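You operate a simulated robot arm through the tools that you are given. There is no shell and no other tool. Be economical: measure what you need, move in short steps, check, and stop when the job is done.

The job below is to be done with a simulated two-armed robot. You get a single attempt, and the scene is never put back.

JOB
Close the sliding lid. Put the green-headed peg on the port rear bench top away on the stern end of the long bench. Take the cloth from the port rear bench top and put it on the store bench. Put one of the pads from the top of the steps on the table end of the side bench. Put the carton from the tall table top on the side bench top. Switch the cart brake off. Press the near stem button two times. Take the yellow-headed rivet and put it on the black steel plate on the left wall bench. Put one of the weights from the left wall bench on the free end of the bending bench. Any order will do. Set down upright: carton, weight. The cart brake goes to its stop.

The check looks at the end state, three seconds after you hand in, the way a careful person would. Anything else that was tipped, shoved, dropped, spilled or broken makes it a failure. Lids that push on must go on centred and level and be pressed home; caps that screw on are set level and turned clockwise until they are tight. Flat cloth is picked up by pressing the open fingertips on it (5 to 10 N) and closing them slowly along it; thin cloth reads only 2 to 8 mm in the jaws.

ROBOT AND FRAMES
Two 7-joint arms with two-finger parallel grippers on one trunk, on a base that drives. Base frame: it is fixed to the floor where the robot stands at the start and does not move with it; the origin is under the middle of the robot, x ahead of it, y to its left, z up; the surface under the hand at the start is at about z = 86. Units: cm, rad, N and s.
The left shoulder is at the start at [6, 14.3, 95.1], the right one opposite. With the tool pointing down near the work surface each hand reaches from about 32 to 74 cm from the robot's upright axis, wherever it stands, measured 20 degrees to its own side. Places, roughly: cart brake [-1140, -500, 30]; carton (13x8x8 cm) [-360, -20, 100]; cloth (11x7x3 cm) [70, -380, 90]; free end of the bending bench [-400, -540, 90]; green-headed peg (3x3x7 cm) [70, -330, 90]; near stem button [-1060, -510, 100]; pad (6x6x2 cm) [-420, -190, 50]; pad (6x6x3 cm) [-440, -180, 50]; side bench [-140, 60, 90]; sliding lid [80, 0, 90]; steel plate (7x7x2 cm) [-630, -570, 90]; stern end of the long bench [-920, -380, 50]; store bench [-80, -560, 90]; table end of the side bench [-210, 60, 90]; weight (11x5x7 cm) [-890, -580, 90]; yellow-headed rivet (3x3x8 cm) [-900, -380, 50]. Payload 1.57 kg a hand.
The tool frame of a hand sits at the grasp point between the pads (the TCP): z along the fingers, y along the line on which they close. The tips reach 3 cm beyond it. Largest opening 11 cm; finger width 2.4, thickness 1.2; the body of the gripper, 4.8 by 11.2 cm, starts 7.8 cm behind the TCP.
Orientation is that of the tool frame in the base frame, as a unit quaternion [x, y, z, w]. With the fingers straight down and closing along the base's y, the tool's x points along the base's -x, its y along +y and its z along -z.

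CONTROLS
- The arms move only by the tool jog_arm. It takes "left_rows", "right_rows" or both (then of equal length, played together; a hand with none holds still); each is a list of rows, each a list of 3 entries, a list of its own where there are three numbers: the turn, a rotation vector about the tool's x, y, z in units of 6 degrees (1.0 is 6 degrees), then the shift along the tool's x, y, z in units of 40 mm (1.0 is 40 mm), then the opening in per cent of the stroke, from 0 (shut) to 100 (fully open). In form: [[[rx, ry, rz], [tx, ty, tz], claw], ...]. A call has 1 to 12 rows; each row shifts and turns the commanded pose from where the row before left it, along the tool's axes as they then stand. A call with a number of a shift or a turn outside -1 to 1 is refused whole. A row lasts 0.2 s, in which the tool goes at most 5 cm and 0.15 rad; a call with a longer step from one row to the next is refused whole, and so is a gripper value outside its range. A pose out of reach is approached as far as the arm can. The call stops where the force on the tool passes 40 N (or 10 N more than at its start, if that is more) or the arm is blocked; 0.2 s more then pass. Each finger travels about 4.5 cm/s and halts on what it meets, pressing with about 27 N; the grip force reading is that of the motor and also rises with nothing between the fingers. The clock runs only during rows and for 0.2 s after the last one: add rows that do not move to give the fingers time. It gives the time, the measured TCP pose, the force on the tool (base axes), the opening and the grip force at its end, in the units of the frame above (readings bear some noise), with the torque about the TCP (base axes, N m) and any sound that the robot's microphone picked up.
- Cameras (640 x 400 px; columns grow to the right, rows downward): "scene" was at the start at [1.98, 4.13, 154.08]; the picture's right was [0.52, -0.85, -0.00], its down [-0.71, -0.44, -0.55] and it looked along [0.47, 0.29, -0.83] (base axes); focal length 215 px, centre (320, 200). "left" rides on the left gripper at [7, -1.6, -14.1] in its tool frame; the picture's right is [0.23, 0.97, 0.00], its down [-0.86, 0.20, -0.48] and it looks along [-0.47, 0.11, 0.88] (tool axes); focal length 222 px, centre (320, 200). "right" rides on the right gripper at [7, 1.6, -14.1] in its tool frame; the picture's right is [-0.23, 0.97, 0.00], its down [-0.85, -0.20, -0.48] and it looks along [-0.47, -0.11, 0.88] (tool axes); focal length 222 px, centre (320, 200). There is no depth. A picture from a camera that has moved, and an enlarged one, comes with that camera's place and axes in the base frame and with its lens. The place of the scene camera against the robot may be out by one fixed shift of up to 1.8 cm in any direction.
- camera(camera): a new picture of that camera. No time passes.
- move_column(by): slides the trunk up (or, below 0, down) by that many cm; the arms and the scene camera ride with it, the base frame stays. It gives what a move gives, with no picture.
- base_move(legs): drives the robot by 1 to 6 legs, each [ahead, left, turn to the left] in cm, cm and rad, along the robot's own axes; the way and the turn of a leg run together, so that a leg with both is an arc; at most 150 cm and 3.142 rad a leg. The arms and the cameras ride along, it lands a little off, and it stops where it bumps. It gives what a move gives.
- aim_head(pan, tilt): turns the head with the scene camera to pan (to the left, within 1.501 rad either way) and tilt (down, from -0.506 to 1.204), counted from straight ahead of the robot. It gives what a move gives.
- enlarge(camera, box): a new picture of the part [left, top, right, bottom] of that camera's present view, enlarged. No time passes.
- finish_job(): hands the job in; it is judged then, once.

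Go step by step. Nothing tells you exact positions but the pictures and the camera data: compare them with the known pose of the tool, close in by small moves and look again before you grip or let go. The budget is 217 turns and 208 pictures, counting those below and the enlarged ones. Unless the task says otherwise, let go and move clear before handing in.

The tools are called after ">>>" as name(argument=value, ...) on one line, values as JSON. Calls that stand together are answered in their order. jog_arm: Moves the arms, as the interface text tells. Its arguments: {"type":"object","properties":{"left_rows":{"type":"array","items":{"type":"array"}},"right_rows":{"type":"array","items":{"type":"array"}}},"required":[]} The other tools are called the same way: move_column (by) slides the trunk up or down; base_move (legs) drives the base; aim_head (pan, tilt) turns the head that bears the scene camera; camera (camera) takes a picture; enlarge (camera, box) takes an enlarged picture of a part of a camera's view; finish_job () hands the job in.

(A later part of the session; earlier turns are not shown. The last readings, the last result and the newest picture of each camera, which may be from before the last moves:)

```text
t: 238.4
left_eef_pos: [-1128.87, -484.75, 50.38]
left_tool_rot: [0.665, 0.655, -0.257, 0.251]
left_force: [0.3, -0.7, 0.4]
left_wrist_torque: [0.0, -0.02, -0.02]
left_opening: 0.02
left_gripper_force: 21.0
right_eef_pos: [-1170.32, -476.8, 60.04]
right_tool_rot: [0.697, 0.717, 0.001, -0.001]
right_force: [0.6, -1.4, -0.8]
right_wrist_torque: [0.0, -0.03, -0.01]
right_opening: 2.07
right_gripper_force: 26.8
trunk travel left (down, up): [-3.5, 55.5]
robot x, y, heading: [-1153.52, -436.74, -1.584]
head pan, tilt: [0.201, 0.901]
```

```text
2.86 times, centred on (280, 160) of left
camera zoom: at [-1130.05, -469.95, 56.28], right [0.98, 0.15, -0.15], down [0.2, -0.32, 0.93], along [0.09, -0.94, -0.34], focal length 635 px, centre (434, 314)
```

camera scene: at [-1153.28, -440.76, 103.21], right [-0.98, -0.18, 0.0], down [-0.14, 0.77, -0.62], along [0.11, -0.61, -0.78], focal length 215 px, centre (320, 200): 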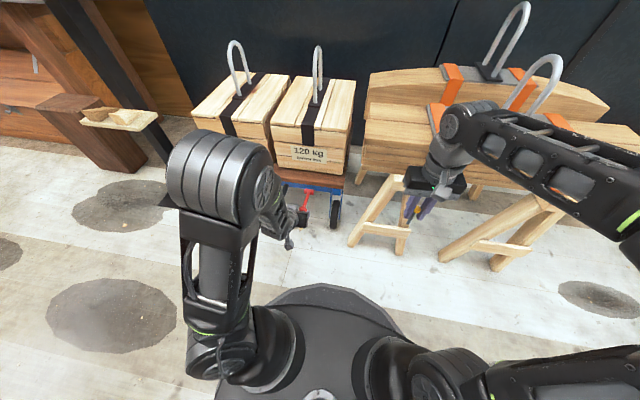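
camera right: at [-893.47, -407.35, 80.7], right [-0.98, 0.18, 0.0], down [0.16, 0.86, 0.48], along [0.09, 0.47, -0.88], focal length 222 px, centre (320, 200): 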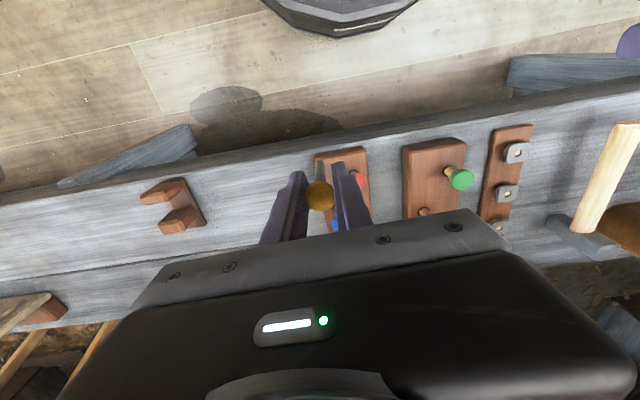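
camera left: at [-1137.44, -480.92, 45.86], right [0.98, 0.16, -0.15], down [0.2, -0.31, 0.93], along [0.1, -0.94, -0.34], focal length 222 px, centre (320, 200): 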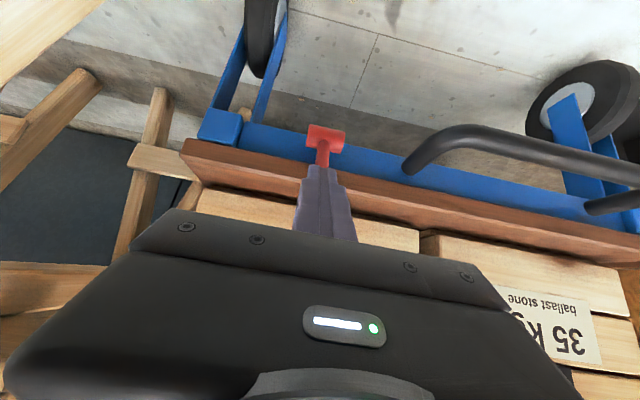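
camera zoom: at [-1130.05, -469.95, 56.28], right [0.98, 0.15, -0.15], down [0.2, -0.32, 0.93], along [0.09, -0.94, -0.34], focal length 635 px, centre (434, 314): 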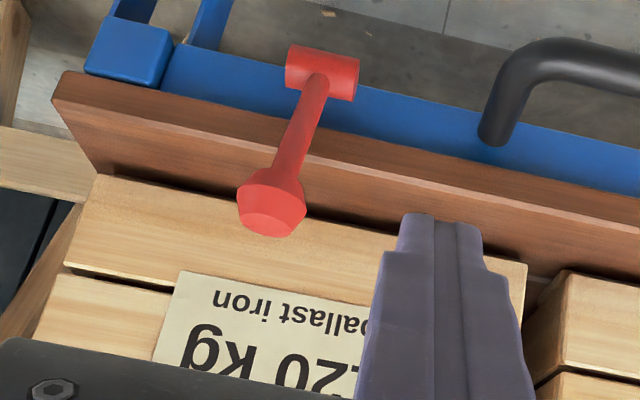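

>>> jog_arm(left_rows=[[[0, 0, 0], [0.5, -0.3, -0.5], 0], [[0, 1, 0], [0, -0.3, 0], 0], [[0, 1, 0], [0, 0, 0], 0], [[0, 1, 0], [0, 0, 0], 0], [[0, 1, 0], [0, 0, 0], 0], [[0, 1, 0], [0, 0, 0], 0], [[0, 1, 0], [0, 0, 0], 0], [[0, 0.8, 0], [0, 0, 0], 0], [[0, 0, 0], [0.3, 0, -0.7], 50], [[0, 0, 0], [0.3, 0, -0.7], 100]])

>>> move_column(by=40)

>>> move_column(by=13)

>>> base_move(legs=[[0, 145, 0.012], [0, 10, 0], [20, 0, 0], [0, 60, 0]])

>>> aim_head(pan=0.5, tilt=0.6)

>>> camera(camera="scene")

```text
t: 240.6
left_eef_pos: [-1130.99, -479.61, 56.36]
left_tool_rot: [0.712, 0.702, -0.009, 0.007]
left_force: [0.1, -1.4, 0.2]
left_wrist_torque: [0.02, 0.0, 0.01]
left_opening: 4.82
left_gripper_force: 0.1
left hand out of reach, approached as far as the arm can: row 1
right_eef_pos: [-1170.28, -476.71, 59.98]
right_tool_rot: [0.698, 0.716, 0.001, -0.001]
right_force: [0.6, 0.3, -0.8]
right_wrist_torque: [-0.04, 0.02, -0.01]
right_opening: 2.06
right_gripper_force: 27.2
trunk travel left (down, up): [-3.5, 55.5]
robot x, y, heading: [-1153.71, -436.45, -1.589]
head pan, tilt: [0.201, 0.901]
```

```text
t: 244.5
left_eef_pos: [-1131.12, -479.68, 96.33]
left_tool_rot: [0.712, 0.702, -0.01, 0.009]
left_force: [-0.7, -1.3, -0.1]
left_wrist_torque: [0.02, -0.01, 0.01]
left_opening: 11.01
left_gripper_force: 0.0
right_eef_pos: [-1170.24, -476.83, 99.95]
right_tool_rot: [0.697, 0.717, 0.002, 0.0]
right_force: [0.4, 0.0, -1.3]
right_wrist_torque: [0.02, 0.02, 0.02]
right_opening: 2.11
right_gripper_force: 27.0
trunk travel left (down, up): [-43.5, 15.5]
robot x, y, heading: [-1154.11, -436.58, -1.584]
head pan, tilt: [0.201, 0.901]
```

```text
t: 246.1
left_eef_pos: [-1130.88, -479.72, 109.25]
left_tool_rot: [0.712, 0.702, -0.01, 0.008]
left_force: [0.3, -0.6, -0.6]
left_wrist_torque: [0.0, 0.01, 0.0]
left_opening: 11.01
left_gripper_force: 0.0
right_eef_pos: [-1170.18, -476.68, 112.96]
right_tool_rot: [0.697, 0.717, 0.002, -0.001]
right_force: [-0.3, -0.1, -0.7]
right_wrist_torque: [0.04, 0.03, 0.02]
right_opening: 2.07
right_gripper_force: 26.5
trunk travel left (down, up): [-56.5, 2.5]
robot x, y, heading: [-1153.68, -436.54, -1.586]
head pan, tilt: [0.201, 0.901]
```

```text
t: 258.2
left_eef_pos: [-914.36, -498.5, 109.22]
left_tool_rot: [0.702, 0.712, -0.011, 0.009]
left_force: [0.3, -0.3, -0.3]
left_wrist_torque: [0.02, 0.04, -0.02]
left_opening: 10.97
left_gripper_force: 0.1
right_eef_pos: [-953.57, -496.72, 113.03]
right_tool_rot: [0.688, 0.726, 0.001, -0.001]
right_force: [0.1, -0.3, 0.0]
right_wrist_torque: [0.0, 0.02, -0.02]
right_opening: 2.1
right_gripper_force: 27.1
trunk travel left (down, up): [-56.5, 2.5]
robot x, y, heading: [-938.23, -456.13, -1.561]
head pan, tilt: [0.201, 0.901]
```

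```text
t: 259.0
left_eef_pos: [-914.4, -498.49, 109.41]
left_tool_rot: [0.702, 0.712, -0.01, 0.008]
left_force: [0.1, 0.2, -0.3]
left_wrist_torque: [0.01, 0.02, 0.06]
left_opening: 11.01
left_gripper_force: 0.0
right_eef_pos: [-953.68, -496.59, 112.96]
right_tool_rot: [0.688, 0.726, 0.002, -0.002]
right_force: [0.0, 0.3, -0.1]
right_wrist_torque: [-0.02, 0.01, 0.0]
right_opening: 2.1
right_gripper_force: 26.9
trunk travel left (down, up): [-56.5, 2.5]
robot x, y, heading: [-938.29, -455.83, -1.563]
head pan, tilt: [0.499, 0.6]
```

```text
89 pictures are left
camera scene: at [-934.93, -460.43, 158.69], right [-0.87, -0.49, 0.0], down [-0.28, 0.49, -0.82], along [0.4, -0.72, -0.57], focal length 215 px, centre (320, 200)
```

scene: 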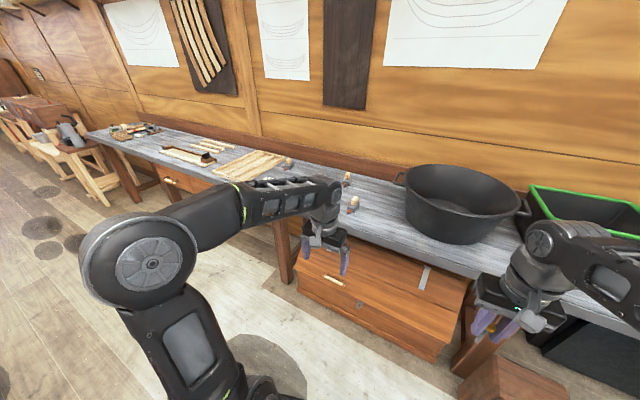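

>>> enlarge(camera="scene", box=[260, 140, 420, 250])

```text
3.64 times, centred on (340, 195) of scene
camera zoom: at [-934.93, -460.43, 158.69], right [-0.87, -0.49, 0.0], down [-0.28, 0.49, -0.82], along [0.4, -0.72, -0.57], focal length 783 px, centre (247, 218)
```

zoom: 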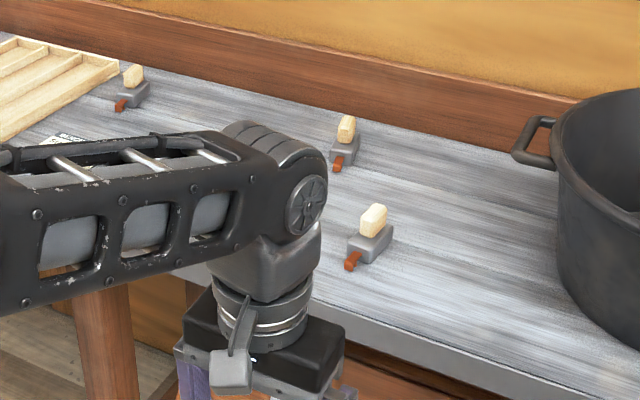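

>>> base_move(legs=[[0, 34, -0.008], [36, 0, 0]])

>>> aim_head(pan=0, tilt=0.8)

>>> camera(camera="scene")

>>> camera(camera="left")

```text
t: 263.1
left_eef_pos: [-880.35, -534.51, 109.29]
left_tool_rot: [0.705, 0.709, -0.009, 0.007]
left_force: [0.5, -0.8, -0.5]
left_wrist_torque: [0.01, -0.01, 0.01]
left_opening: 11.02
left_gripper_force: 0.0
right_eef_pos: [-919.65, -532.16, 113.06]
right_tool_rot: [0.691, 0.723, 0.001, -0.001]
right_force: [0.9, 0.9, -0.6]
right_wrist_torque: [0.01, -0.03, 0.03]
right_opening: 2.1
right_gripper_force: 27.1
trunk travel left (down, up): [-56.5, 2.5]
robot x, y, heading: [-903.91, -492.34, -1.571]
head pan, tilt: [0.499, 0.6]
```

```text
t: 264.1
left_eef_pos: [-880.37, -534.37, 109.31]
left_tool_rot: [0.705, 0.709, -0.01, 0.008]
left_force: [-0.8, 0.7, 0.3]
left_wrist_torque: [0.01, -0.01, 0.03]
left_opening: 10.99
left_gripper_force: 0.1
right_eef_pos: [-919.72, -532.31, 112.92]
right_tool_rot: [0.691, 0.723, 0.001, -0.002]
right_force: [-0.2, 0.3, -0.2]
right_wrist_torque: [-0.02, 0.01, 0.0]
right_opening: 2.08
right_gripper_force: 26.7
trunk travel left (down, up): [-56.5, 2.5]
robot x, y, heading: [-903.89, -491.78, -1.567]
head pan, tilt: [0.0, 0.799]
```

```text
87 pictures are left
camera scene: at [-904.93, -496.51, 157.01], right [-1.0, 0.0, 0.0], down [0.0, 0.72, -0.7], along [0.0, -0.7, -0.72], focal length 215 px, centre (320, 200)
```

scene: 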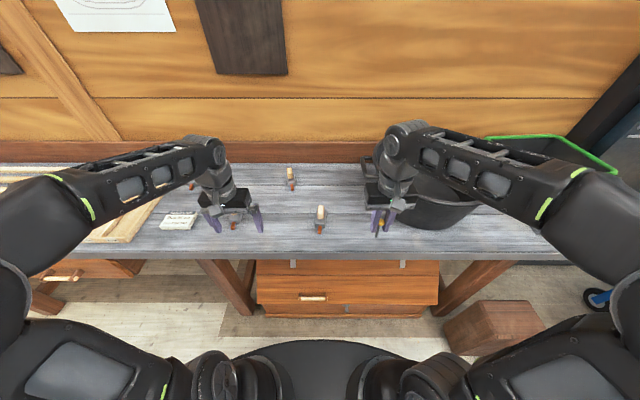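

```text
86 pictures are left
camera left: at [-881.94, -527.02, 123.32], right [0.97, 0.23, -0.01], down [0.2, -0.84, 0.5], along [0.11, -0.49, -0.87], focal length 222 px, centre (320, 200)
```

left: 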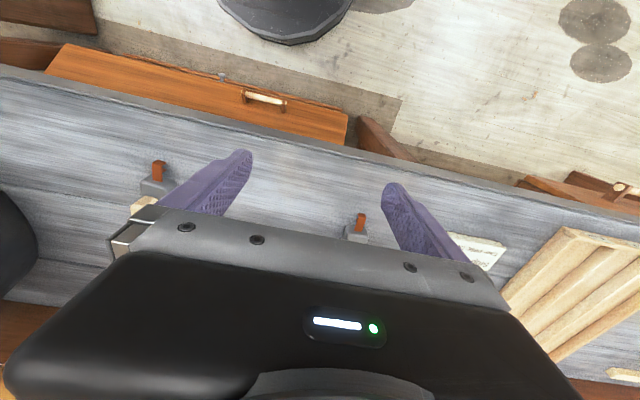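

>>> base_move(legs=[[0, 14, 0]])

>>> jog_arm(left_rows=[[[0, 0, 0], [-0.6, -0.1, 0.3], 100], [[0, 0, 0], [-0.6, -0.1, 0.3], 100], [[0, 0, 0], [-0.6, -0.1, 0.3], 100], [[0, 0, 0], [-0.6, -0.1, 0], 100], [[0, 0, 0], [-0.5, 0, 0], 100]])

>>> camera(camera="left")

```text
t: 265.4
left_eef_pos: [-866.23, -534.35, 109.4]
left_tool_rot: [0.706, 0.708, -0.01, 0.008]
left_force: [-0.2, -0.3, -0.3]
left_wrist_torque: [0.02, 0.07, 0.0]
left_opening: 10.98
left_gripper_force: 0.2
right_eef_pos: [-905.62, -532.12, 113.08]
right_tool_rot: [0.691, 0.723, 0.0, -0.001]
right_force: [0.2, 0.0, -0.9]
right_wrist_torque: [0.01, 0.02, 0.03]
right_opening: 2.11
right_gripper_force: 26.9
trunk travel left (down, up): [-56.5, 2.5]
robot x, y, heading: [-889.97, -492.06, -1.568]
head pan, tilt: [0.0, 0.799]
```

```text
t: 266.6
left_eef_pos: [-868.04, -546.15, 105.93]
left_tool_rot: [0.705, 0.709, -0.009, 0.009]
left_force: [-0.5, 0.3, 0.1]
left_wrist_torque: [-0.02, 0.0, 0.02]
left_opening: 11.02
left_gripper_force: 0.0
right_eef_pos: [-905.65, -532.22, 113.04]
right_tool_rot: [0.691, 0.723, 0.001, -0.001]
right_force: [-0.4, -0.2, -1.1]
right_wrist_torque: [-0.01, -0.03, -0.04]
right_opening: 2.1
right_gripper_force: 26.4
trunk travel left (down, up): [-56.5, 2.5]
robot x, y, heading: [-889.99, -491.74, -1.572]
head pan, tilt: [0.0, 0.799]
```

```text
85 pictures are left
camera left: at [-869.46, -538.8, 119.94], right [0.97, 0.23, -0.01], down [0.2, -0.84, 0.5], along [0.11, -0.49, -0.87], focal length 222 px, centre (320, 200)
```

left: 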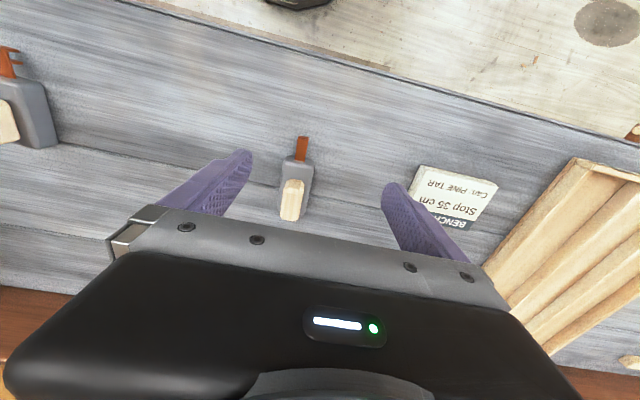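

>>> jog_arm(left_rows=[[[0, 0, 0], [-0.65, -0.15, 0.3], 50], [[0, 0, 0], [-0.65, -0.15, 0.4], 50], [[0, 0, 0], [-0.6, -0.15, 0.4], 50], [[0, 0, 0], [0, 0, 0.4], 50], [[0, 0, 0], [0, 0, 0], 50]])

>>> camera(camera="left")

>>> enlarge(camera="scene", box=[180, 130, 340, 250])

```text
t: 267.8
left_eef_pos: [-869.73, -553.97, 100.17]
left_tool_rot: [0.705, 0.709, -0.01, 0.009]
left_force: [0.0, 0.4, 0.0]
left_wrist_torque: [-0.02, -0.02, -0.01]
left_opening: 5.49
left_gripper_force: 0.1
right_eef_pos: [-905.7, -532.17, 112.91]
right_tool_rot: [0.691, 0.723, 0.001, -0.001]
right_force: [-0.2, 0.2, -0.2]
right_wrist_torque: [0.02, -0.01, 0.02]
right_opening: 2.07
right_gripper_force: 26.8
trunk travel left (down, up): [-56.5, 2.5]
robot x, y, heading: [-889.89, -491.61, -1.572]
head pan, tilt: [0.0, 0.799]
```

```text
84 pictures are left
camera left: at [-871.29, -546.5, 114.17], right [0.97, 0.23, -0.01], down [0.2, -0.84, 0.5], along [0.11, -0.49, -0.87], focal length 222 px, centre (320, 200)
```

left: 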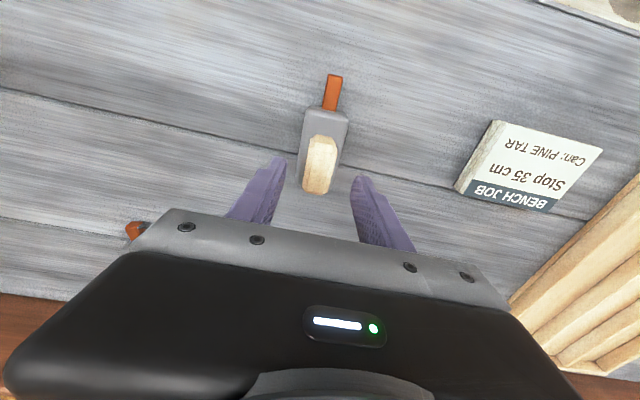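

```text
3.33 times, centred on (260, 190) of scene
camera zoom: at [-890.94, -496.5, 157.0], right [-1.0, 0.0, 0.0], down [0.0, 0.72, -0.7], along [0.0, -0.7, -0.72], focal length 718 px, centre (520, 233)
```

zoom: 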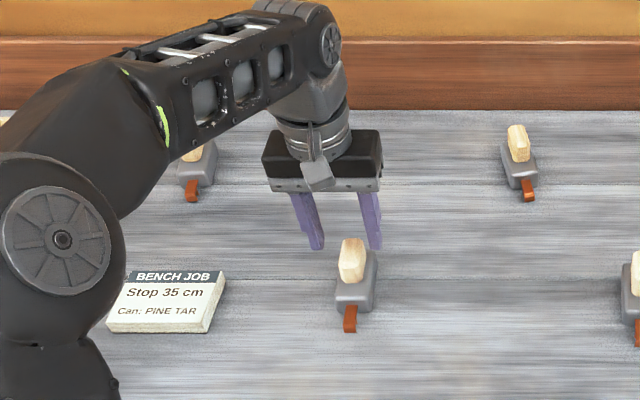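

>>> jog_arm(left_rows=[[[0, 0, 0], [-0.05, 0.02, 0.45], 50], [[0, 0, 0], [0, 0, 0.45], 50], [[0, 0, 0], [0, 0, 0.4], 50], [[0, 0, 0], [0, 0, 0.3], 50], [[0, 0, 0], [0, 0, 0.1], 50]])

>>> enlarge(camera="scene", box=[200, 150, 300, 230])

>>> camera(camera="left")

```text
t: 269.0
left_eef_pos: [-869.79, -554.29, 93.45]
left_tool_rot: [0.706, 0.708, -0.01, 0.008]
left_force: [0.1, 0.4, -0.2]
left_wrist_torque: [0.02, 0.02, -0.04]
left_opening: 5.5
left_gripper_force: 0.0
right_eef_pos: [-905.7, -532.17, 112.93]
right_tool_rot: [0.691, 0.723, 0.002, -0.001]
right_force: [0.5, 0.6, -0.1]
right_wrist_torque: [-0.01, 0.0, 0.01]
right_opening: 2.07
right_gripper_force: 26.4
trunk travel left (down, up): [-56.5, 2.5]
robot x, y, heading: [-890.28, -491.77, -1.566]
head pan, tilt: [0.0, 0.799]
```

```text
5.00 times, centred on (250, 190) of scene
camera zoom: at [-890.94, -496.48, 157.01], right [-1.0, 0.0, 0.0], down [0.0, 0.72, -0.7], along [0.0, -0.7, -0.72], focal length 1076 px, centre (670, 250)
```

zoom: 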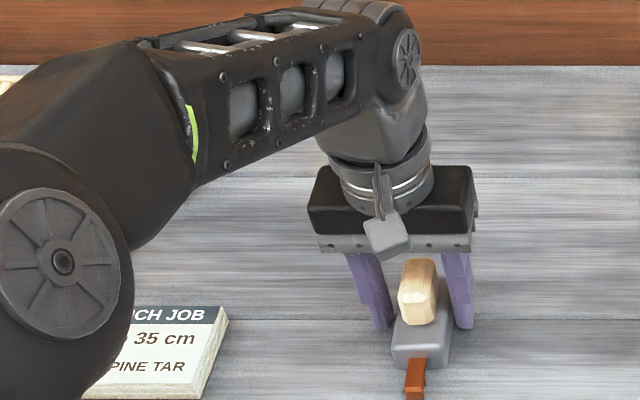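

```text
81 pictures are left
camera left: at [-871.22, -546.86, 107.4], right [0.97, 0.23, -0.01], down [0.2, -0.84, 0.5], along [0.11, -0.49, -0.87], focal length 222 px, centre (320, 200)
```

left: 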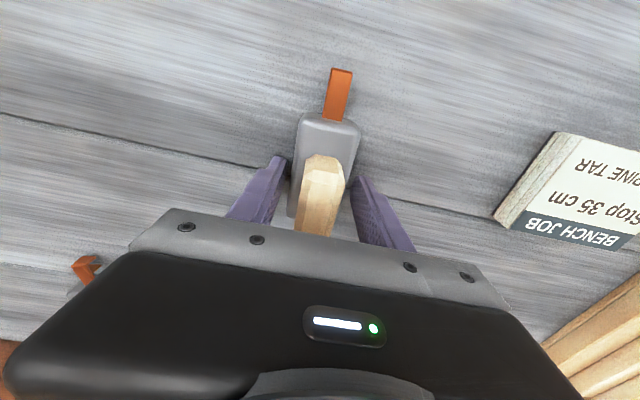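

>>> jog_arm(left_rows=[[[0, 0, 0], [0, 0, 0], 0], [[0, 0, 0], [0, 0, 0], 0], [[0, 0, 0], [0, 0, 0], 0], [[0, 0, 0], [0, 0, 0], 0]])

>>> jog_arm(left_rows=[[[0, 0, 0], [0, 0, -0.3], 0], [[0, 0, 0], [0, 0, -0.4], 0], [[0, 0, 0], [0, 0, -0.5], 0], [[0, 0, 0], [0, 0, -0.6], 0]])

>>> camera(camera="left")

>>> enlarge(camera="scene", box=[200, 150, 300, 230])

```text
t: 270.0
left_eef_pos: [-869.76, -554.21, 93.43]
left_tool_rot: [0.706, 0.708, -0.011, 0.008]
left_force: [-2.3, 1.4, 1.0]
left_wrist_torque: [0.08, -0.05, 0.02]
left_opening: 4.19
left_gripper_force: 26.4
right_eef_pos: [-905.72, -532.05, 113.07]
right_tool_rot: [0.691, 0.723, 0.001, -0.001]
right_force: [0.5, -0.3, 0.8]
right_wrist_torque: [0.0, 0.01, 0.03]
right_opening: 2.09
right_gripper_force: 26.5
trunk travel left (down, up): [-56.5, 2.5]
robot x, y, heading: [-889.9, -491.4, -1.571]
head pan, tilt: [0.0, 0.799]
```

```text
t: 271.0
left_eef_pos: [-869.74, -554.12, 100.64]
left_tool_rot: [0.707, 0.707, -0.009, 0.008]
left_force: [0.0, -0.5, -7.4]
left_wrist_torque: [-0.04, 0.0, 0.01]
left_opening: 4.16
left_gripper_force: 27.1
right_eef_pos: [-905.83, -532.11, 113.0]
right_tool_rot: [0.691, 0.723, 0.0, -0.002]
right_force: [0.6, -0.5, -0.5]
right_wrist_torque: [0.0, -0.02, -0.03]
right_opening: 2.08
right_gripper_force: 27.2
trunk travel left (down, up): [-56.5, 2.5]
robot x, y, heading: [-889.99, -491.91, -1.569]
head pan, tilt: [0.0, 0.799]
```

```text
80 pictures are left
camera left: at [-871.22, -546.71, 114.62], right [0.97, 0.23, -0.01], down [0.2, -0.84, 0.5], along [0.11, -0.49, -0.87], focal length 222 px, centre (320, 200)
```

left: 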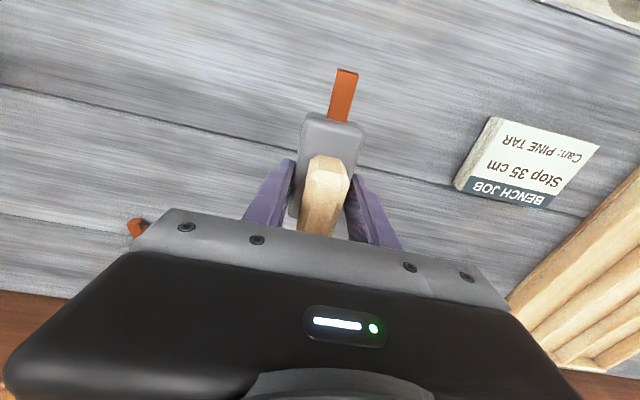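

```text
5.00 times, centred on (250, 190) of scene
camera zoom: at [-890.92, -496.51, 157.0], right [-1.0, 0.0, 0.0], down [0.0, 0.72, -0.7], along [0.0, -0.7, -0.72], focal length 1076 px, centre (670, 250)
```

zoom: 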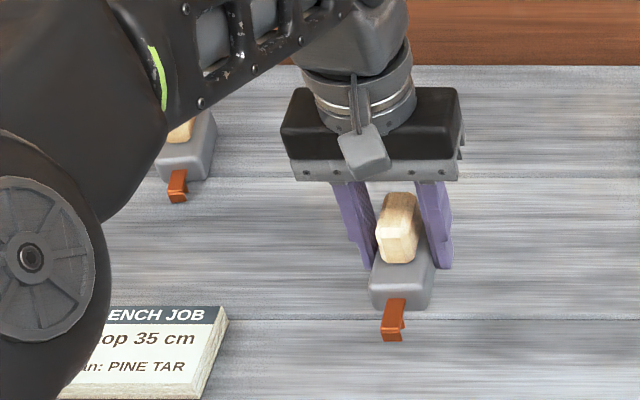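

>>> jog_arm(left_rows=[[[0, 0, 0], [0.2, 0, -0.8], 0], [[0, 0, 0], [0.6, 0, -0.7], 0], [[0, 0, 0], [0.8, 0, -0.6], 0], [[0, 0, 0], [0.9, 0.3, -0.3], 0], [[0, 0, 0], [0.8, 0.3, 0], 0]])

>>> base_move(legs=[[-28, 0, 0], [0, 135, 0], [0, 120, 0]])

>>> camera(camera="scene")

```text
t: 272.2
left_eef_pos: [-867.2, -540.47, 109.93]
left_tool_rot: [0.705, 0.709, -0.011, 0.008]
left_force: [0.4, 0.7, -6.7]
left_wrist_torque: [-0.05, -0.03, -0.01]
left_opening: 4.19
left_gripper_force: 26.7
right_eef_pos: [-905.75, -532.14, 113.12]
right_tool_rot: [0.691, 0.723, 0.001, 0.0]
right_force: [-0.3, 0.9, -0.5]
right_wrist_torque: [-0.04, 0.02, 0.01]
right_opening: 2.12
right_gripper_force: 27.0
trunk travel left (down, up): [-56.5, 2.5]
robot x, y, heading: [-889.97, -491.85, -1.57]
head pan, tilt: [0.0, 0.799]
```

```text
t: 286.3
left_eef_pos: [-610.28, -510.26, 109.78]
left_tool_rot: [0.703, 0.711, -0.01, 0.007]
left_force: [0.1, -0.5, -7.2]
left_wrist_torque: [-0.06, 0.01, 0.01]
left_opening: 4.19
left_gripper_force: 27.4
right_eef_pos: [-648.82, -501.99, 112.95]
right_tool_rot: [0.689, 0.725, 0.001, -0.001]
right_force: [0.0, -0.4, 0.1]
right_wrist_torque: [0.01, -0.01, 0.0]
right_opening: 2.08
right_gripper_force: 26.9
trunk travel left (down, up): [-56.5, 2.5]
robot x, y, heading: [-633.93, -461.52, -1.558]
head pan, tilt: [0.0, 0.799]
```

```text
78 pictures are left
camera scene: at [-634.28, -466.35, 157.0], right [-1.0, -0.01, 0.0], down [-0.01, 0.72, -0.7], along [0.01, -0.7, -0.72], focal length 215 px, centre (320, 200)
```

scene: 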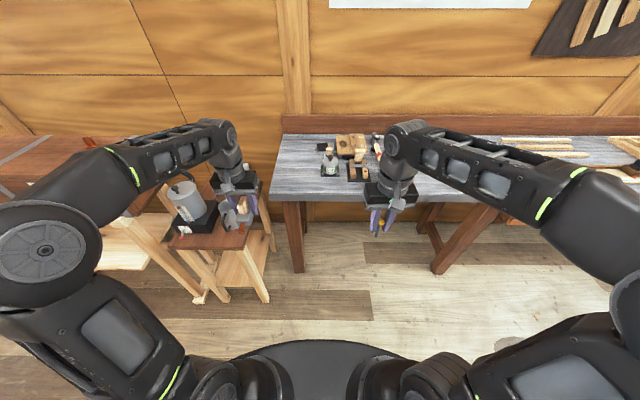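

>>> enlarge(camera="scene", box=[270, 115, 410, 205])

```text
4.44 times, centred on (340, 160) of scene
camera zoom: at [-634.28, -466.35, 157.0], right [-1.0, -0.01, 0.0], down [-0.01, 0.72, -0.7], along [0.01, -0.7, -0.72], focal length 957 px, centre (231, 378)
```

zoom: 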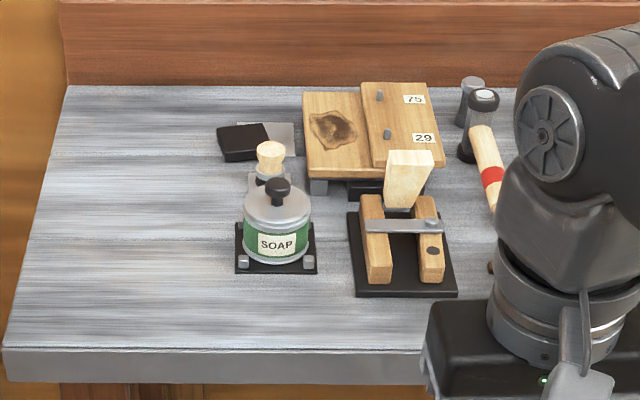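

>>> base_move(legs=[[28, 0, 0]])

>>> jog_arm(right_rows=[[[0, 0, 0], [-0.9, -0.3, 0], 0], [[0, 0, 0], [-0.9, -0.3, 0], 0], [[0, 0, 0], [-0.9, -0.3, 0], 0], [[0, 0, 0], [-0.9, -0.3, 0], 0], [[0, 0, 0], [-0.9, 0, 0], 0], [[0, 0, 0], [-0.9, 0, 0], 0]])

>>> camera(camera="right")

```text
t: 288.2
left_eef_pos: [-610.22, -538.49, 109.75]
left_tool_rot: [0.704, 0.71, -0.009, 0.008]
left_force: [-0.4, -0.2, -7.5]
left_wrist_torque: [-0.03, 0.01, -0.01]
left_opening: 4.21
left_gripper_force: 27.1
right_eef_pos: [-648.62, -530.25, 112.88]
right_tool_rot: [0.69, 0.724, 0.001, -0.002]
right_force: [-1.3, 0.2, -0.5]
right_wrist_torque: [0.03, -0.03, 0.01]
right_opening: 2.08
right_gripper_force: 26.8
trunk travel left (down, up): [-56.5, 2.5]
robot x, y, heading: [-633.13, -489.44, -1.568]
head pan, tilt: [0.0, 0.799]
```

```text
t: 289.6
left_eef_pos: [-610.14, -538.48, 109.79]
left_tool_rot: [0.704, 0.71, -0.01, 0.008]
left_force: [0.4, 0.8, -7.5]
left_wrist_torque: [-0.05, 0.04, 0.0]
left_opening: 4.18
left_gripper_force: 27.2
right_eef_pos: [-652.58, -543.83, 112.94]
right_tool_rot: [0.689, 0.725, 0.0, 0.0]
right_force: [-1.0, -0.4, -0.3]
right_wrist_torque: [0.02, 0.02, -0.01]
right_opening: 2.09
right_gripper_force: 27.2
right hand out of reach, approached as far as the arm can: row 4, 5, 6
trunk travel left (down, up): [-56.5, 2.5]
robot x, y, heading: [-632.93, -489.85, -1.564]
head pan, tilt: [0.0, 0.799]
```

```text
76 pictures are left
camera right: at [-651.16, -536.8, 127.05], right [0.98, -0.18, 0.0], down [-0.16, -0.86, 0.48], along [-0.09, -0.47, -0.88], focal length 222 px, centre (320, 200)
```

right: 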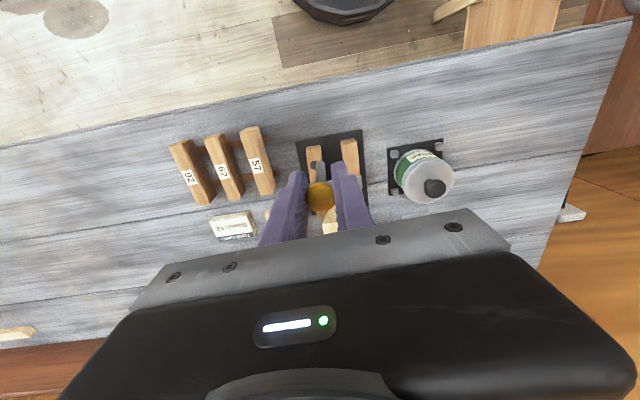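

>>> enlarge(camera="scene", box=[280, 90, 400, 190])

```text
4.00 times, centred on (340, 140) of scene
camera zoom: at [-634.0, -494.46, 157.0], right [-1.0, -0.01, 0.0], down [-0.01, 0.72, -0.7], along [0.0, -0.7, -0.72], focal length 861 px, centre (240, 440)
```

zoom: 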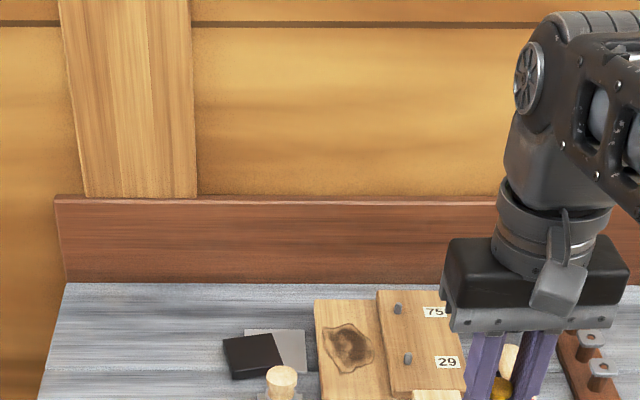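

>>> base_move(legs=[[15, 8, 0]])

>>> jog_arm(left_rows=[[[0, 0, 0], [0.5, 0, 0], 0], [[0, 0, 0], [0.5, 0, 0], 0], [[0, 0, 0], [0.5, 0, 0], 0], [[0, 0, 0], [0, 0, 0], 0], [[0, 0, 0], [0, 0, 0], 0], [[0, 0, 0], [0, 0, 0], 0], [[0, 0, 0], [0, 0, 0], 0], [[0, 0, 0], [0, 0, 0], 0]], right_rows=[[[0, 0, 1], [0, 0, 0], 0], [[0, 0, 1], [0, 0, 0], 0], [[0, 0, 1], [0, 0, 0], 0], [[0, 0, 1], [0, 0, 0], 0], [[0, 0, 1], [0, 0, 0], 0], [[0, 0, 1], [0, 0, 0], 0], [[0, 0, 1], [0, 0, 0], 0], [[0, 0, 0.5], [0, 0, 0], 0]])

>>> camera(camera="right")

```text
t: 291.1
left_eef_pos: [-601.98, -553.32, 109.79]
left_tool_rot: [0.703, 0.711, -0.009, 0.006]
left_force: [-0.6, -1.5, -6.9]
left_wrist_torque: [-0.06, 0.0, 0.0]
left_opening: 4.2
left_gripper_force: 27.3
right_eef_pos: [-644.47, -558.79, 112.94]
right_tool_rot: [0.689, 0.725, 0.0, -0.001]
right_force: [-0.7, -0.4, -1.2]
right_wrist_torque: [0.04, 0.01, 0.0]
right_opening: 2.08
right_gripper_force: 27.0
trunk travel left (down, up): [-56.5, 2.5]
robot x, y, heading: [-624.9, -504.43, -1.564]
head pan, tilt: [0.0, 0.799]
```

```text
t: 292.9
left_eef_pos: [-602.08, -547.24, 109.63]
left_tool_rot: [0.703, 0.711, -0.01, 0.008]
left_force: [0.2, 0.2, -8.4]
left_wrist_torque: [-0.05, -0.01, -0.02]
left_opening: 4.19
left_gripper_force: 26.8
right_eef_pos: [-644.41, -558.65, 113.01]
right_tool_rot: [0.914, 0.405, 0.0, -0.001]
right_force: [0.1, 0.0, 0.3]
right_wrist_torque: [0.01, -0.01, 0.01]
right_opening: 2.08
right_gripper_force: 26.9
trunk travel left (down, up): [-56.5, 2.5]
robot x, y, heading: [-625.25, -504.6, -1.566]
head pan, tilt: [0.0, 0.799]
```

```text
74 pictures are left
camera right: at [-638.53, -554.56, 127.02], right [0.57, -0.82, 0.0], down [-0.72, -0.5, 0.48], along [-0.39, -0.27, -0.88], focal length 222 px, centre (320, 200)
```

right: 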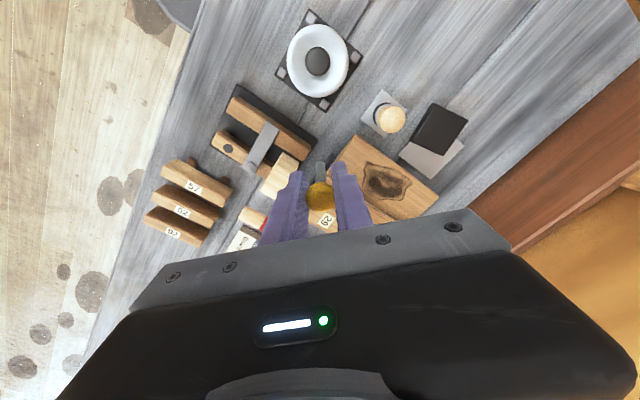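

>>> jog_arm(right_rows=[[[0, -1, 0], [0, 0, 0], 0], [[0, -1, 0], [0, 0, 0], 0], [[0, -1, 0], [0, 0, 0], 0], [[0, -1, 0], [0, 0, 0], 0], [[0, -1, 0], [0, 0, 0], 0], [[0, -1, 0], [0, 0, 0], 0], [[0, -1, 0], [0, 0, 0], 0], [[0, -1, 0], [0, 0, 0], 0], [[0, -1, 0], [0, 0, 0], 0], [[0, -1, 0], [0, 0, 0], 0]])

>>> camera(camera="scene")

```text
t: 295.1
left_eef_pos: [-602.12, -547.19, 109.61]
left_tool_rot: [0.704, 0.71, -0.01, 0.008]
left_force: [0.4, -0.2, -7.6]
left_wrist_torque: [-0.04, -0.01, -0.01]
left_opening: 4.2
left_gripper_force: 27.0
right_eef_pos: [-644.45, -558.6, 112.91]
right_tool_rot: [0.791, 0.352, -0.458, 0.204]
right_force: [0.7, -0.7, -0.8]
right_wrist_torque: [-0.02, 0.0, 0.0]
right_opening: 2.11
right_gripper_force: 26.6
trunk travel left (down, up): [-56.5, 2.5]
robot x, y, heading: [-625.4, -504.29, -1.561]
head pan, tilt: [0.0, 0.799]
```

```text
73 pictures are left
camera scene: at [-625.99, -509.22, 157.0], right [-1.0, -0.01, 0.0], down [-0.01, 0.72, -0.7], along [0.01, -0.7, -0.72], focal length 215 px, centre (320, 200)
```

scene: 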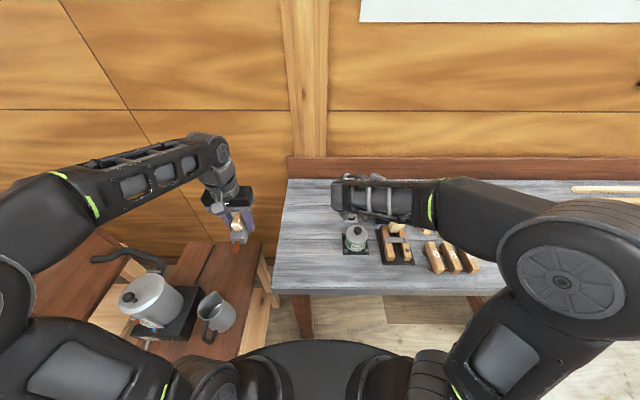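

>>> jog_arm(right_rows=[[[0, 0, 0], [-0.07, 0.84, 0.12], 0], [[0, 0, 0], [-0.07, 0.84, 0.12], 0], [[0, 0, 0], [-0.07, 0.84, 0.12], 0], [[0, 0, 0], [-0.07, 0.84, 0.12], 0], [[0, 0, 0], [-0.07, 0.84, 0.12], 0], [[0, 0, 0], [-0.07, 0.82, 0.12], 0]])

>>> camera(camera="right")

>>> camera(camera="scene")

```text
t: 296.5
left_eef_pos: [-602.06, -547.17, 109.52]
left_tool_rot: [0.704, 0.71, -0.01, 0.008]
left_force: [0.5, -0.6, -7.6]
left_wrist_torque: [-0.04, 0.01, 0.02]
left_opening: 4.18
left_gripper_force: 26.7
right_eef_pos: [-631.78, -574.82, 112.88]
right_tool_rot: [0.792, 0.352, -0.457, 0.202]
right_force: [-0.7, 0.0, -0.7]
right_wrist_torque: [0.05, -0.02, -0.03]
right_opening: 2.1
right_gripper_force: 27.4
trunk travel left (down, up): [-56.5, 2.5]
robot x, y, heading: [-624.98, -504.3, -1.562]
head pan, tilt: [0.0, 0.799]
```

```text
72 pictures are left
camera right: at [-619.86, -564.1, 113.8], right [0.65, -0.74, 0.19], down [-0.16, 0.12, 0.98], along [-0.75, -0.66, -0.04], focal length 222 px, centre (320, 200)
```

right: 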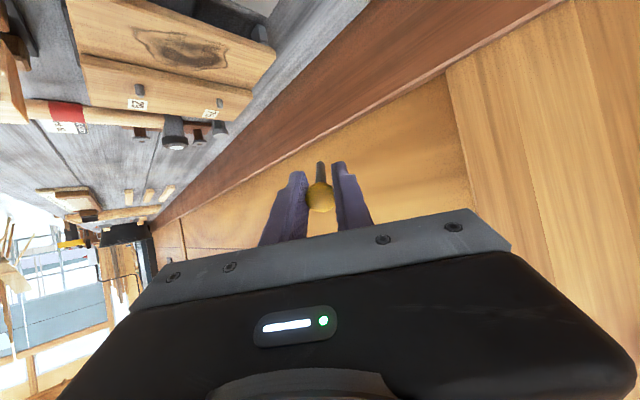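

```text
71 pictures are left
camera scene: at [-625.95, -509.3, 157.0], right [-1.0, -0.01, 0.0], down [-0.01, 0.72, -0.7], along [0.01, -0.7, -0.72], focal length 215 px, centre (320, 200)
```

scene: 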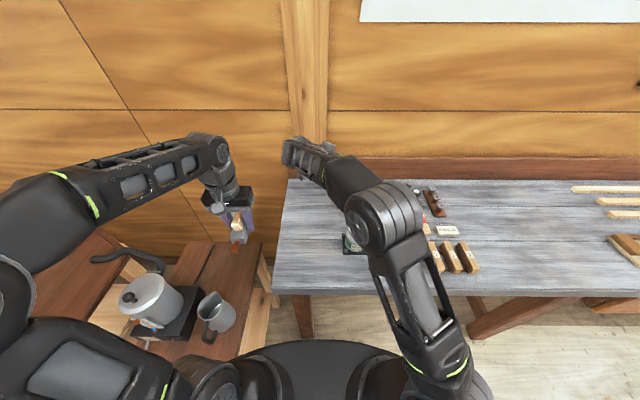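

>>> camera(camera="left")

```text
70 pictures are left
camera left: at [-603.62, -539.89, 123.64], right [0.97, 0.24, -0.01], down [0.21, -0.84, 0.5], along [0.11, -0.49, -0.87], focal length 222 px, centre (320, 200)
```

left: 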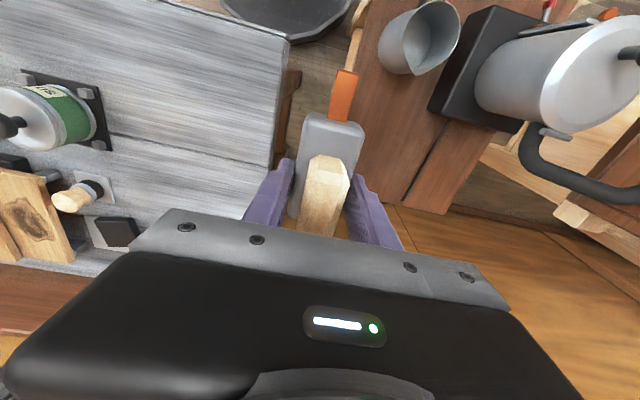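

>>> jog_arm(right_rows=[[[0, 0, 0], [0.72, -0.17, 0.35], 0], [[0, 0, 0], [0.72, -0.17, 0.35], 0], [[0, 0, 0], [0.72, -0.17, 0.35], 0]])

>>> camera(camera="left")

>>> enlarge(camera="scene", box=[260, 120, 460, 270])

```text
t: 297.3
left_eef_pos: [-602.09, -547.13, 109.61]
left_tool_rot: [0.704, 0.711, -0.01, 0.007]
left_force: [0.5, 0.5, -6.8]
left_wrist_torque: [-0.03, 0.02, -0.02]
left_opening: 4.19
left_gripper_force: 27.0
right_eef_pos: [-632.77, -572.78, 103.3]
right_tool_rot: [0.791, 0.352, -0.457, 0.203]
right_force: [-0.4, 0.1, -0.5]
right_wrist_torque: [0.01, 0.03, 0.0]
right_opening: 2.06
right_gripper_force: 26.8
trunk travel left (down, up): [-56.5, 2.5]
robot x, y, heading: [-625.23, -504.49, -1.561]
head pan, tilt: [0.0, 0.799]
```

```text
69 pictures are left
camera left: at [-603.64, -539.85, 123.66], right [0.97, 0.24, -0.01], down [0.21, -0.84, 0.5], along [0.11, -0.49, -0.87], focal length 222 px, centre (320, 200)
```

left: 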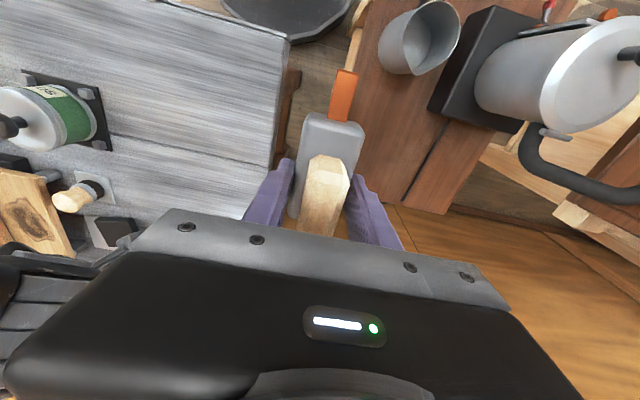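

```text
2.67 times, centred on (360, 195) of scene
camera zoom: at [-625.98, -509.26, 157.0], right [-1.0, -0.01, 0.0], down [-0.01, 0.72, -0.7], along [0.01, -0.7, -0.72], focal length 574 px, centre (213, 213)
```

zoom: 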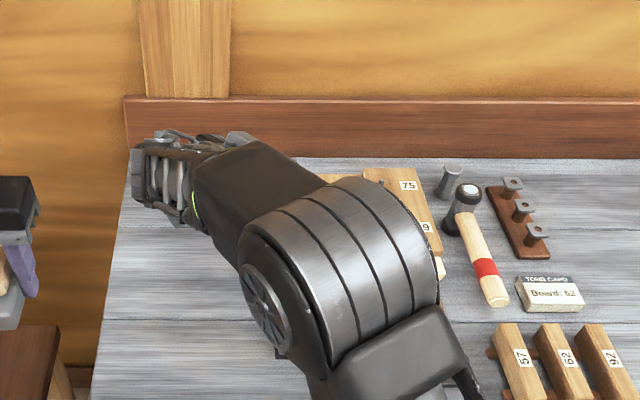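

>>> jog_arm(left_rows=[[[0, 0, 0], [-0.8, 0, 0], 0], [[0, 0, 0], [-0.8, 0, 0], 0], [[0, 0, 0], [-0.8, 0, 0], 0]])

>>> enlarge(camera="left", box=[0, 80, 200, 280])

>>> camera(camera="right")

```text
t: 298.1
left_eef_pos: [-601.98, -556.73, 109.83]
left_tool_rot: [0.703, 0.711, -0.009, 0.008]
left_force: [0.5, -0.1, -7.7]
left_wrist_torque: [-0.04, -0.03, 0.02]
left_opening: 4.19
left_gripper_force: 26.6
right_eef_pos: [-632.76, -572.84, 103.21]
right_tool_rot: [0.791, 0.352, -0.457, 0.203]
right_force: [-0.6, -0.1, -0.5]
right_wrist_torque: [0.01, 0.02, -0.01]
right_opening: 2.1
right_gripper_force: 27.6
trunk travel left (down, up): [-56.5, 2.5]
robot x, y, heading: [-624.94, -504.55, -1.561]
head pan, tilt: [0.0, 0.799]
```

```text
2.00 times, centred on (100, 180) of left
camera zoom: at [-603.55, -549.52, 123.78], right [0.97, 0.24, -0.01], down [0.21, -0.84, 0.5], along [0.11, -0.48, -0.87], focal length 444 px, centre (760, 240)
```

zoom: 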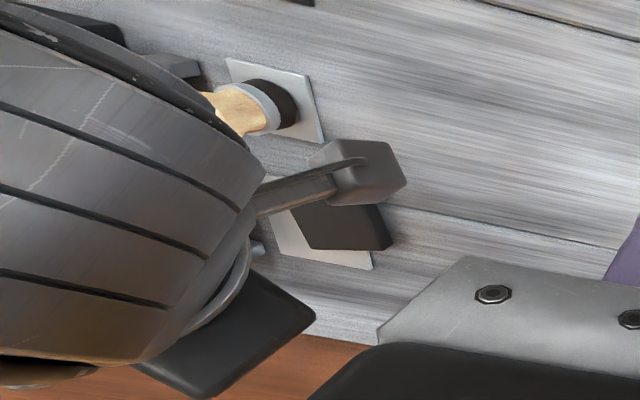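

```text
66 pictures are left
camera right: at [-621.08, -562.24, 104.2], right [0.65, -0.74, 0.2], down [-0.16, 0.12, 0.98], along [-0.75, -0.66, -0.04], focal length 222 px, centre (320, 200)
```

right: 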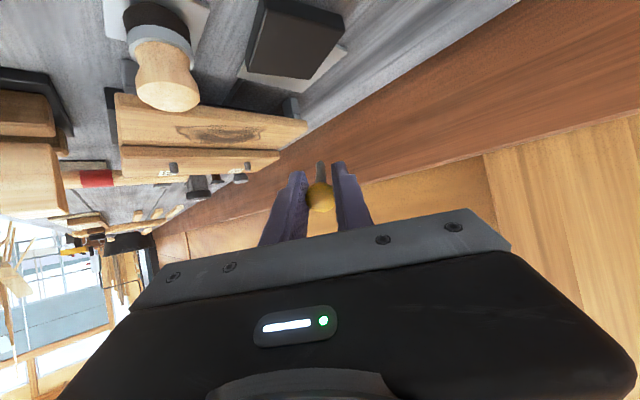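

>>> jog_arm(right_rows=[[[0, 0, 0], [0.42, 0.07, 0.2], 0], [[0, 0, 0], [0.42, 0.07, 0.2], 0], [[0, 0, 0], [0.42, 0, 0.2], 0], [[0, 0, 0], [0.4, 0, 0.2], 0]])

>>> camera(camera="right")

```text
t: 299.1
left_eef_pos: [-602.03, -556.64, 109.88]
left_tool_rot: [0.704, 0.71, -0.011, 0.007]
left_force: [0.1, 0.6, -7.7]
left_wrist_torque: [-0.03, 0.01, -0.01]
left_opening: 4.17
left_gripper_force: 27.4
right_eef_pos: [-632.0, -572.67, 96.0]
right_tool_rot: [0.791, 0.351, -0.458, 0.202]
right_force: [-1.0, -0.1, 0.3]
right_wrist_torque: [0.04, 0.0, 0.01]
right_opening: 2.08
right_gripper_force: 26.7
trunk travel left (down, up): [-56.5, 2.5]
robot x, y, heading: [-624.71, -504.47, -1.558]
head pan, tilt: [0.0, 0.799]
```

```text
65 pictures are left
camera right: at [-620.23, -562.03, 96.92], right [0.65, -0.74, 0.2], down [-0.16, 0.12, 0.98], along [-0.75, -0.66, -0.04], focal length 222 px, centre (320, 200)
```

right: 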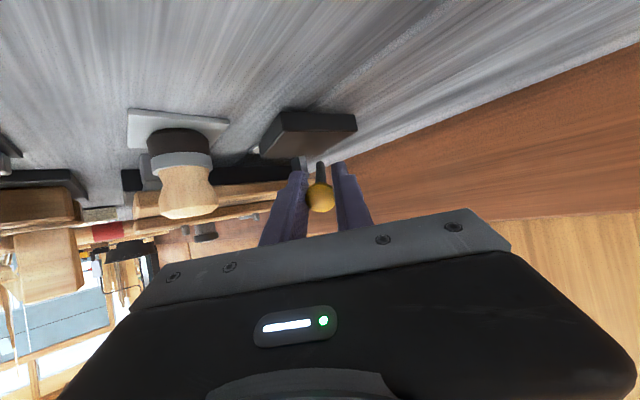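

>>> jog_arm(right_rows=[[[0, 0, 0], [0.065, 0, 0.037], 0], [[0, 0, 0], [0.065, 0, 0.037], 0], [[0, 0, 0], [0.065, 0, 0.037], 0]])

>>> enlarge(camera="right", box=[240, 90, 400, 220])

```text
t: 299.9
left_eef_pos: [-602.06, -556.63, 109.9]
left_tool_rot: [0.703, 0.711, -0.009, 0.007]
left_force: [0.3, 0.2, -6.8]
left_wrist_torque: [-0.07, -0.03, -0.02]
left_opening: 4.16
left_gripper_force: 27.2
right_eef_pos: [-632.04, -572.72, 95.28]
right_tool_rot: [0.791, 0.352, -0.457, 0.204]
right_force: [-0.5, -0.2, 4.8]
right_wrist_torque: [-0.21, 0.22, -0.02]
right_opening: 2.07
right_gripper_force: 27.2
trunk travel left (down, up): [-56.5, 2.5]
robot x, y, heading: [-624.88, -504.53, -1.561]
head pan, tilt: [0.0, 0.799]
```

```text
3.08 times, centred on (320, 155) of right
camera zoom: at [-620.26, -562.04, 96.16], right [0.65, -0.74, 0.2], down [-0.16, 0.13, 0.98], along [-0.75, -0.66, -0.03], focal length 684 px, centre (320, 338)
```

zoom: 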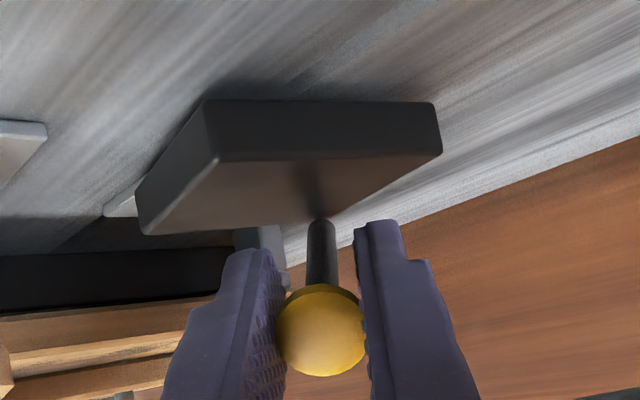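

>>> jog_arm(right_rows=[[[0, 0, 0], [0, 0, 0], 22], [[0, 0, 0], [0, 0, 0], 25], [[0, 0, 0], [0, 0, 0], 28], [[0, 0, 0], [0, 0, 0], 28]])

>>> enlarge(camera="right", box=[240, 90, 400, 220])

```text
t: 300.9
left_eef_pos: [-602.01, -556.71, 109.84]
left_tool_rot: [0.703, 0.711, -0.009, 0.008]
left_force: [0.2, -0.3, -7.1]
left_wrist_torque: [-0.06, -0.01, -0.01]
left_opening: 4.2
left_gripper_force: 26.8
right_eef_pos: [-632.04, -572.66, 95.05]
right_tool_rot: [0.791, 0.352, -0.457, 0.203]
right_force: [0.1, 0.8, -0.3]
right_wrist_torque: [-0.02, -0.02, 0.05]
right_opening: 3.09
right_gripper_force: 0.0
trunk travel left (down, up): [-56.5, 2.5]
robot x, y, heading: [-625.24, -504.46, -1.562]
head pan, tilt: [0.0, 0.799]
```

```text
3.08 times, centred on (320, 155) of right
camera zoom: at [-620.25, -562.03, 96.06], right [0.65, -0.74, 0.2], down [-0.16, 0.12, 0.98], along [-0.75, -0.66, -0.04], focal length 684 px, centre (320, 338)
```

zoom: 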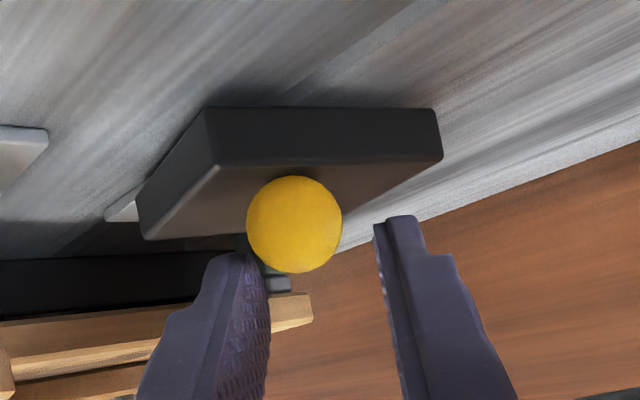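

>>> jog_arm(right_rows=[[[0, 0, 0], [0, 0, 0], 60], [[0, 0, 0], [0, 0, 0], 60], [[0, 0, 0], [0, 0, 0], 60], [[0, 0, 0], [-0.5, 0, -0.3], 60], [[0, 0, 0], [-0.8, 0, -0.5], 60], [[0, 0, 0], [-0.8, 0, -0.5], 60], [[0, 0, 0], [-0.8, 0, -0.5], 60], [[0, 0, 0], [-0.5, -0.5, -0.5], 60]])

>>> camera(camera="right")

>>> enlarge(camera="left", box=[0, 80, 200, 280])

```text
t: 302.7
left_eef_pos: [-602.04, -556.64, 109.98]
left_tool_rot: [0.703, 0.711, -0.01, 0.008]
left_force: [0.1, 0.4, -6.8]
left_wrist_torque: [-0.06, 0.01, -0.04]
left_opening: 4.16
left_gripper_force: 27.2
right_eef_pos: [-632.84, -570.31, 111.69]
right_tool_rot: [0.791, 0.353, -0.457, 0.203]
right_force: [-0.1, 0.1, -0.1]
right_wrist_torque: [-0.01, 0.02, 0.02]
right_opening: 6.6
right_gripper_force: 0.0
trunk travel left (down, up): [-56.5, 2.5]
robot x, y, heading: [-625.22, -504.6, -1.564]
head pan, tilt: [0.0, 0.799]
```

```text
62 pictures are left
camera right: at [-621.01, -559.66, 112.59], right [0.65, -0.74, 0.2], down [-0.16, 0.12, 0.98], along [-0.75, -0.67, -0.04], focal length 222 px, centre (320, 200)
```

right: 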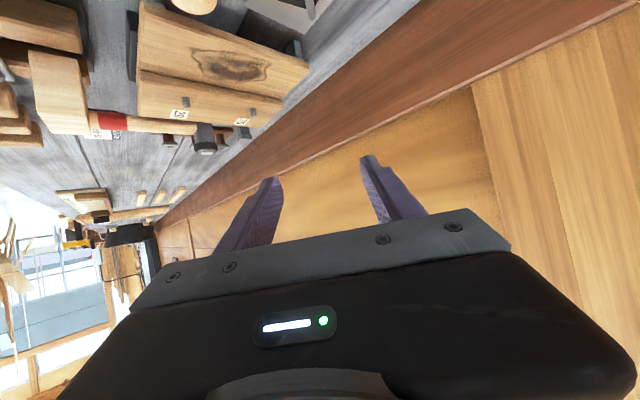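

```text
2.00 times, centred on (100, 180) of left
camera zoom: at [-603.6, -549.25, 123.9], right [0.97, 0.24, -0.01], down [0.21, -0.84, 0.5], along [0.11, -0.49, -0.87], focal length 444 px, centre (760, 240)
```

zoom: 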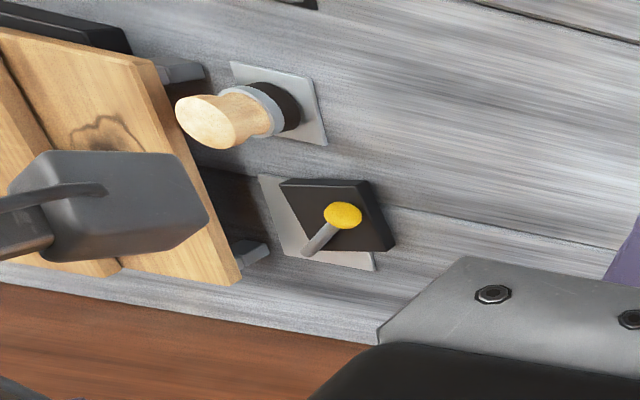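

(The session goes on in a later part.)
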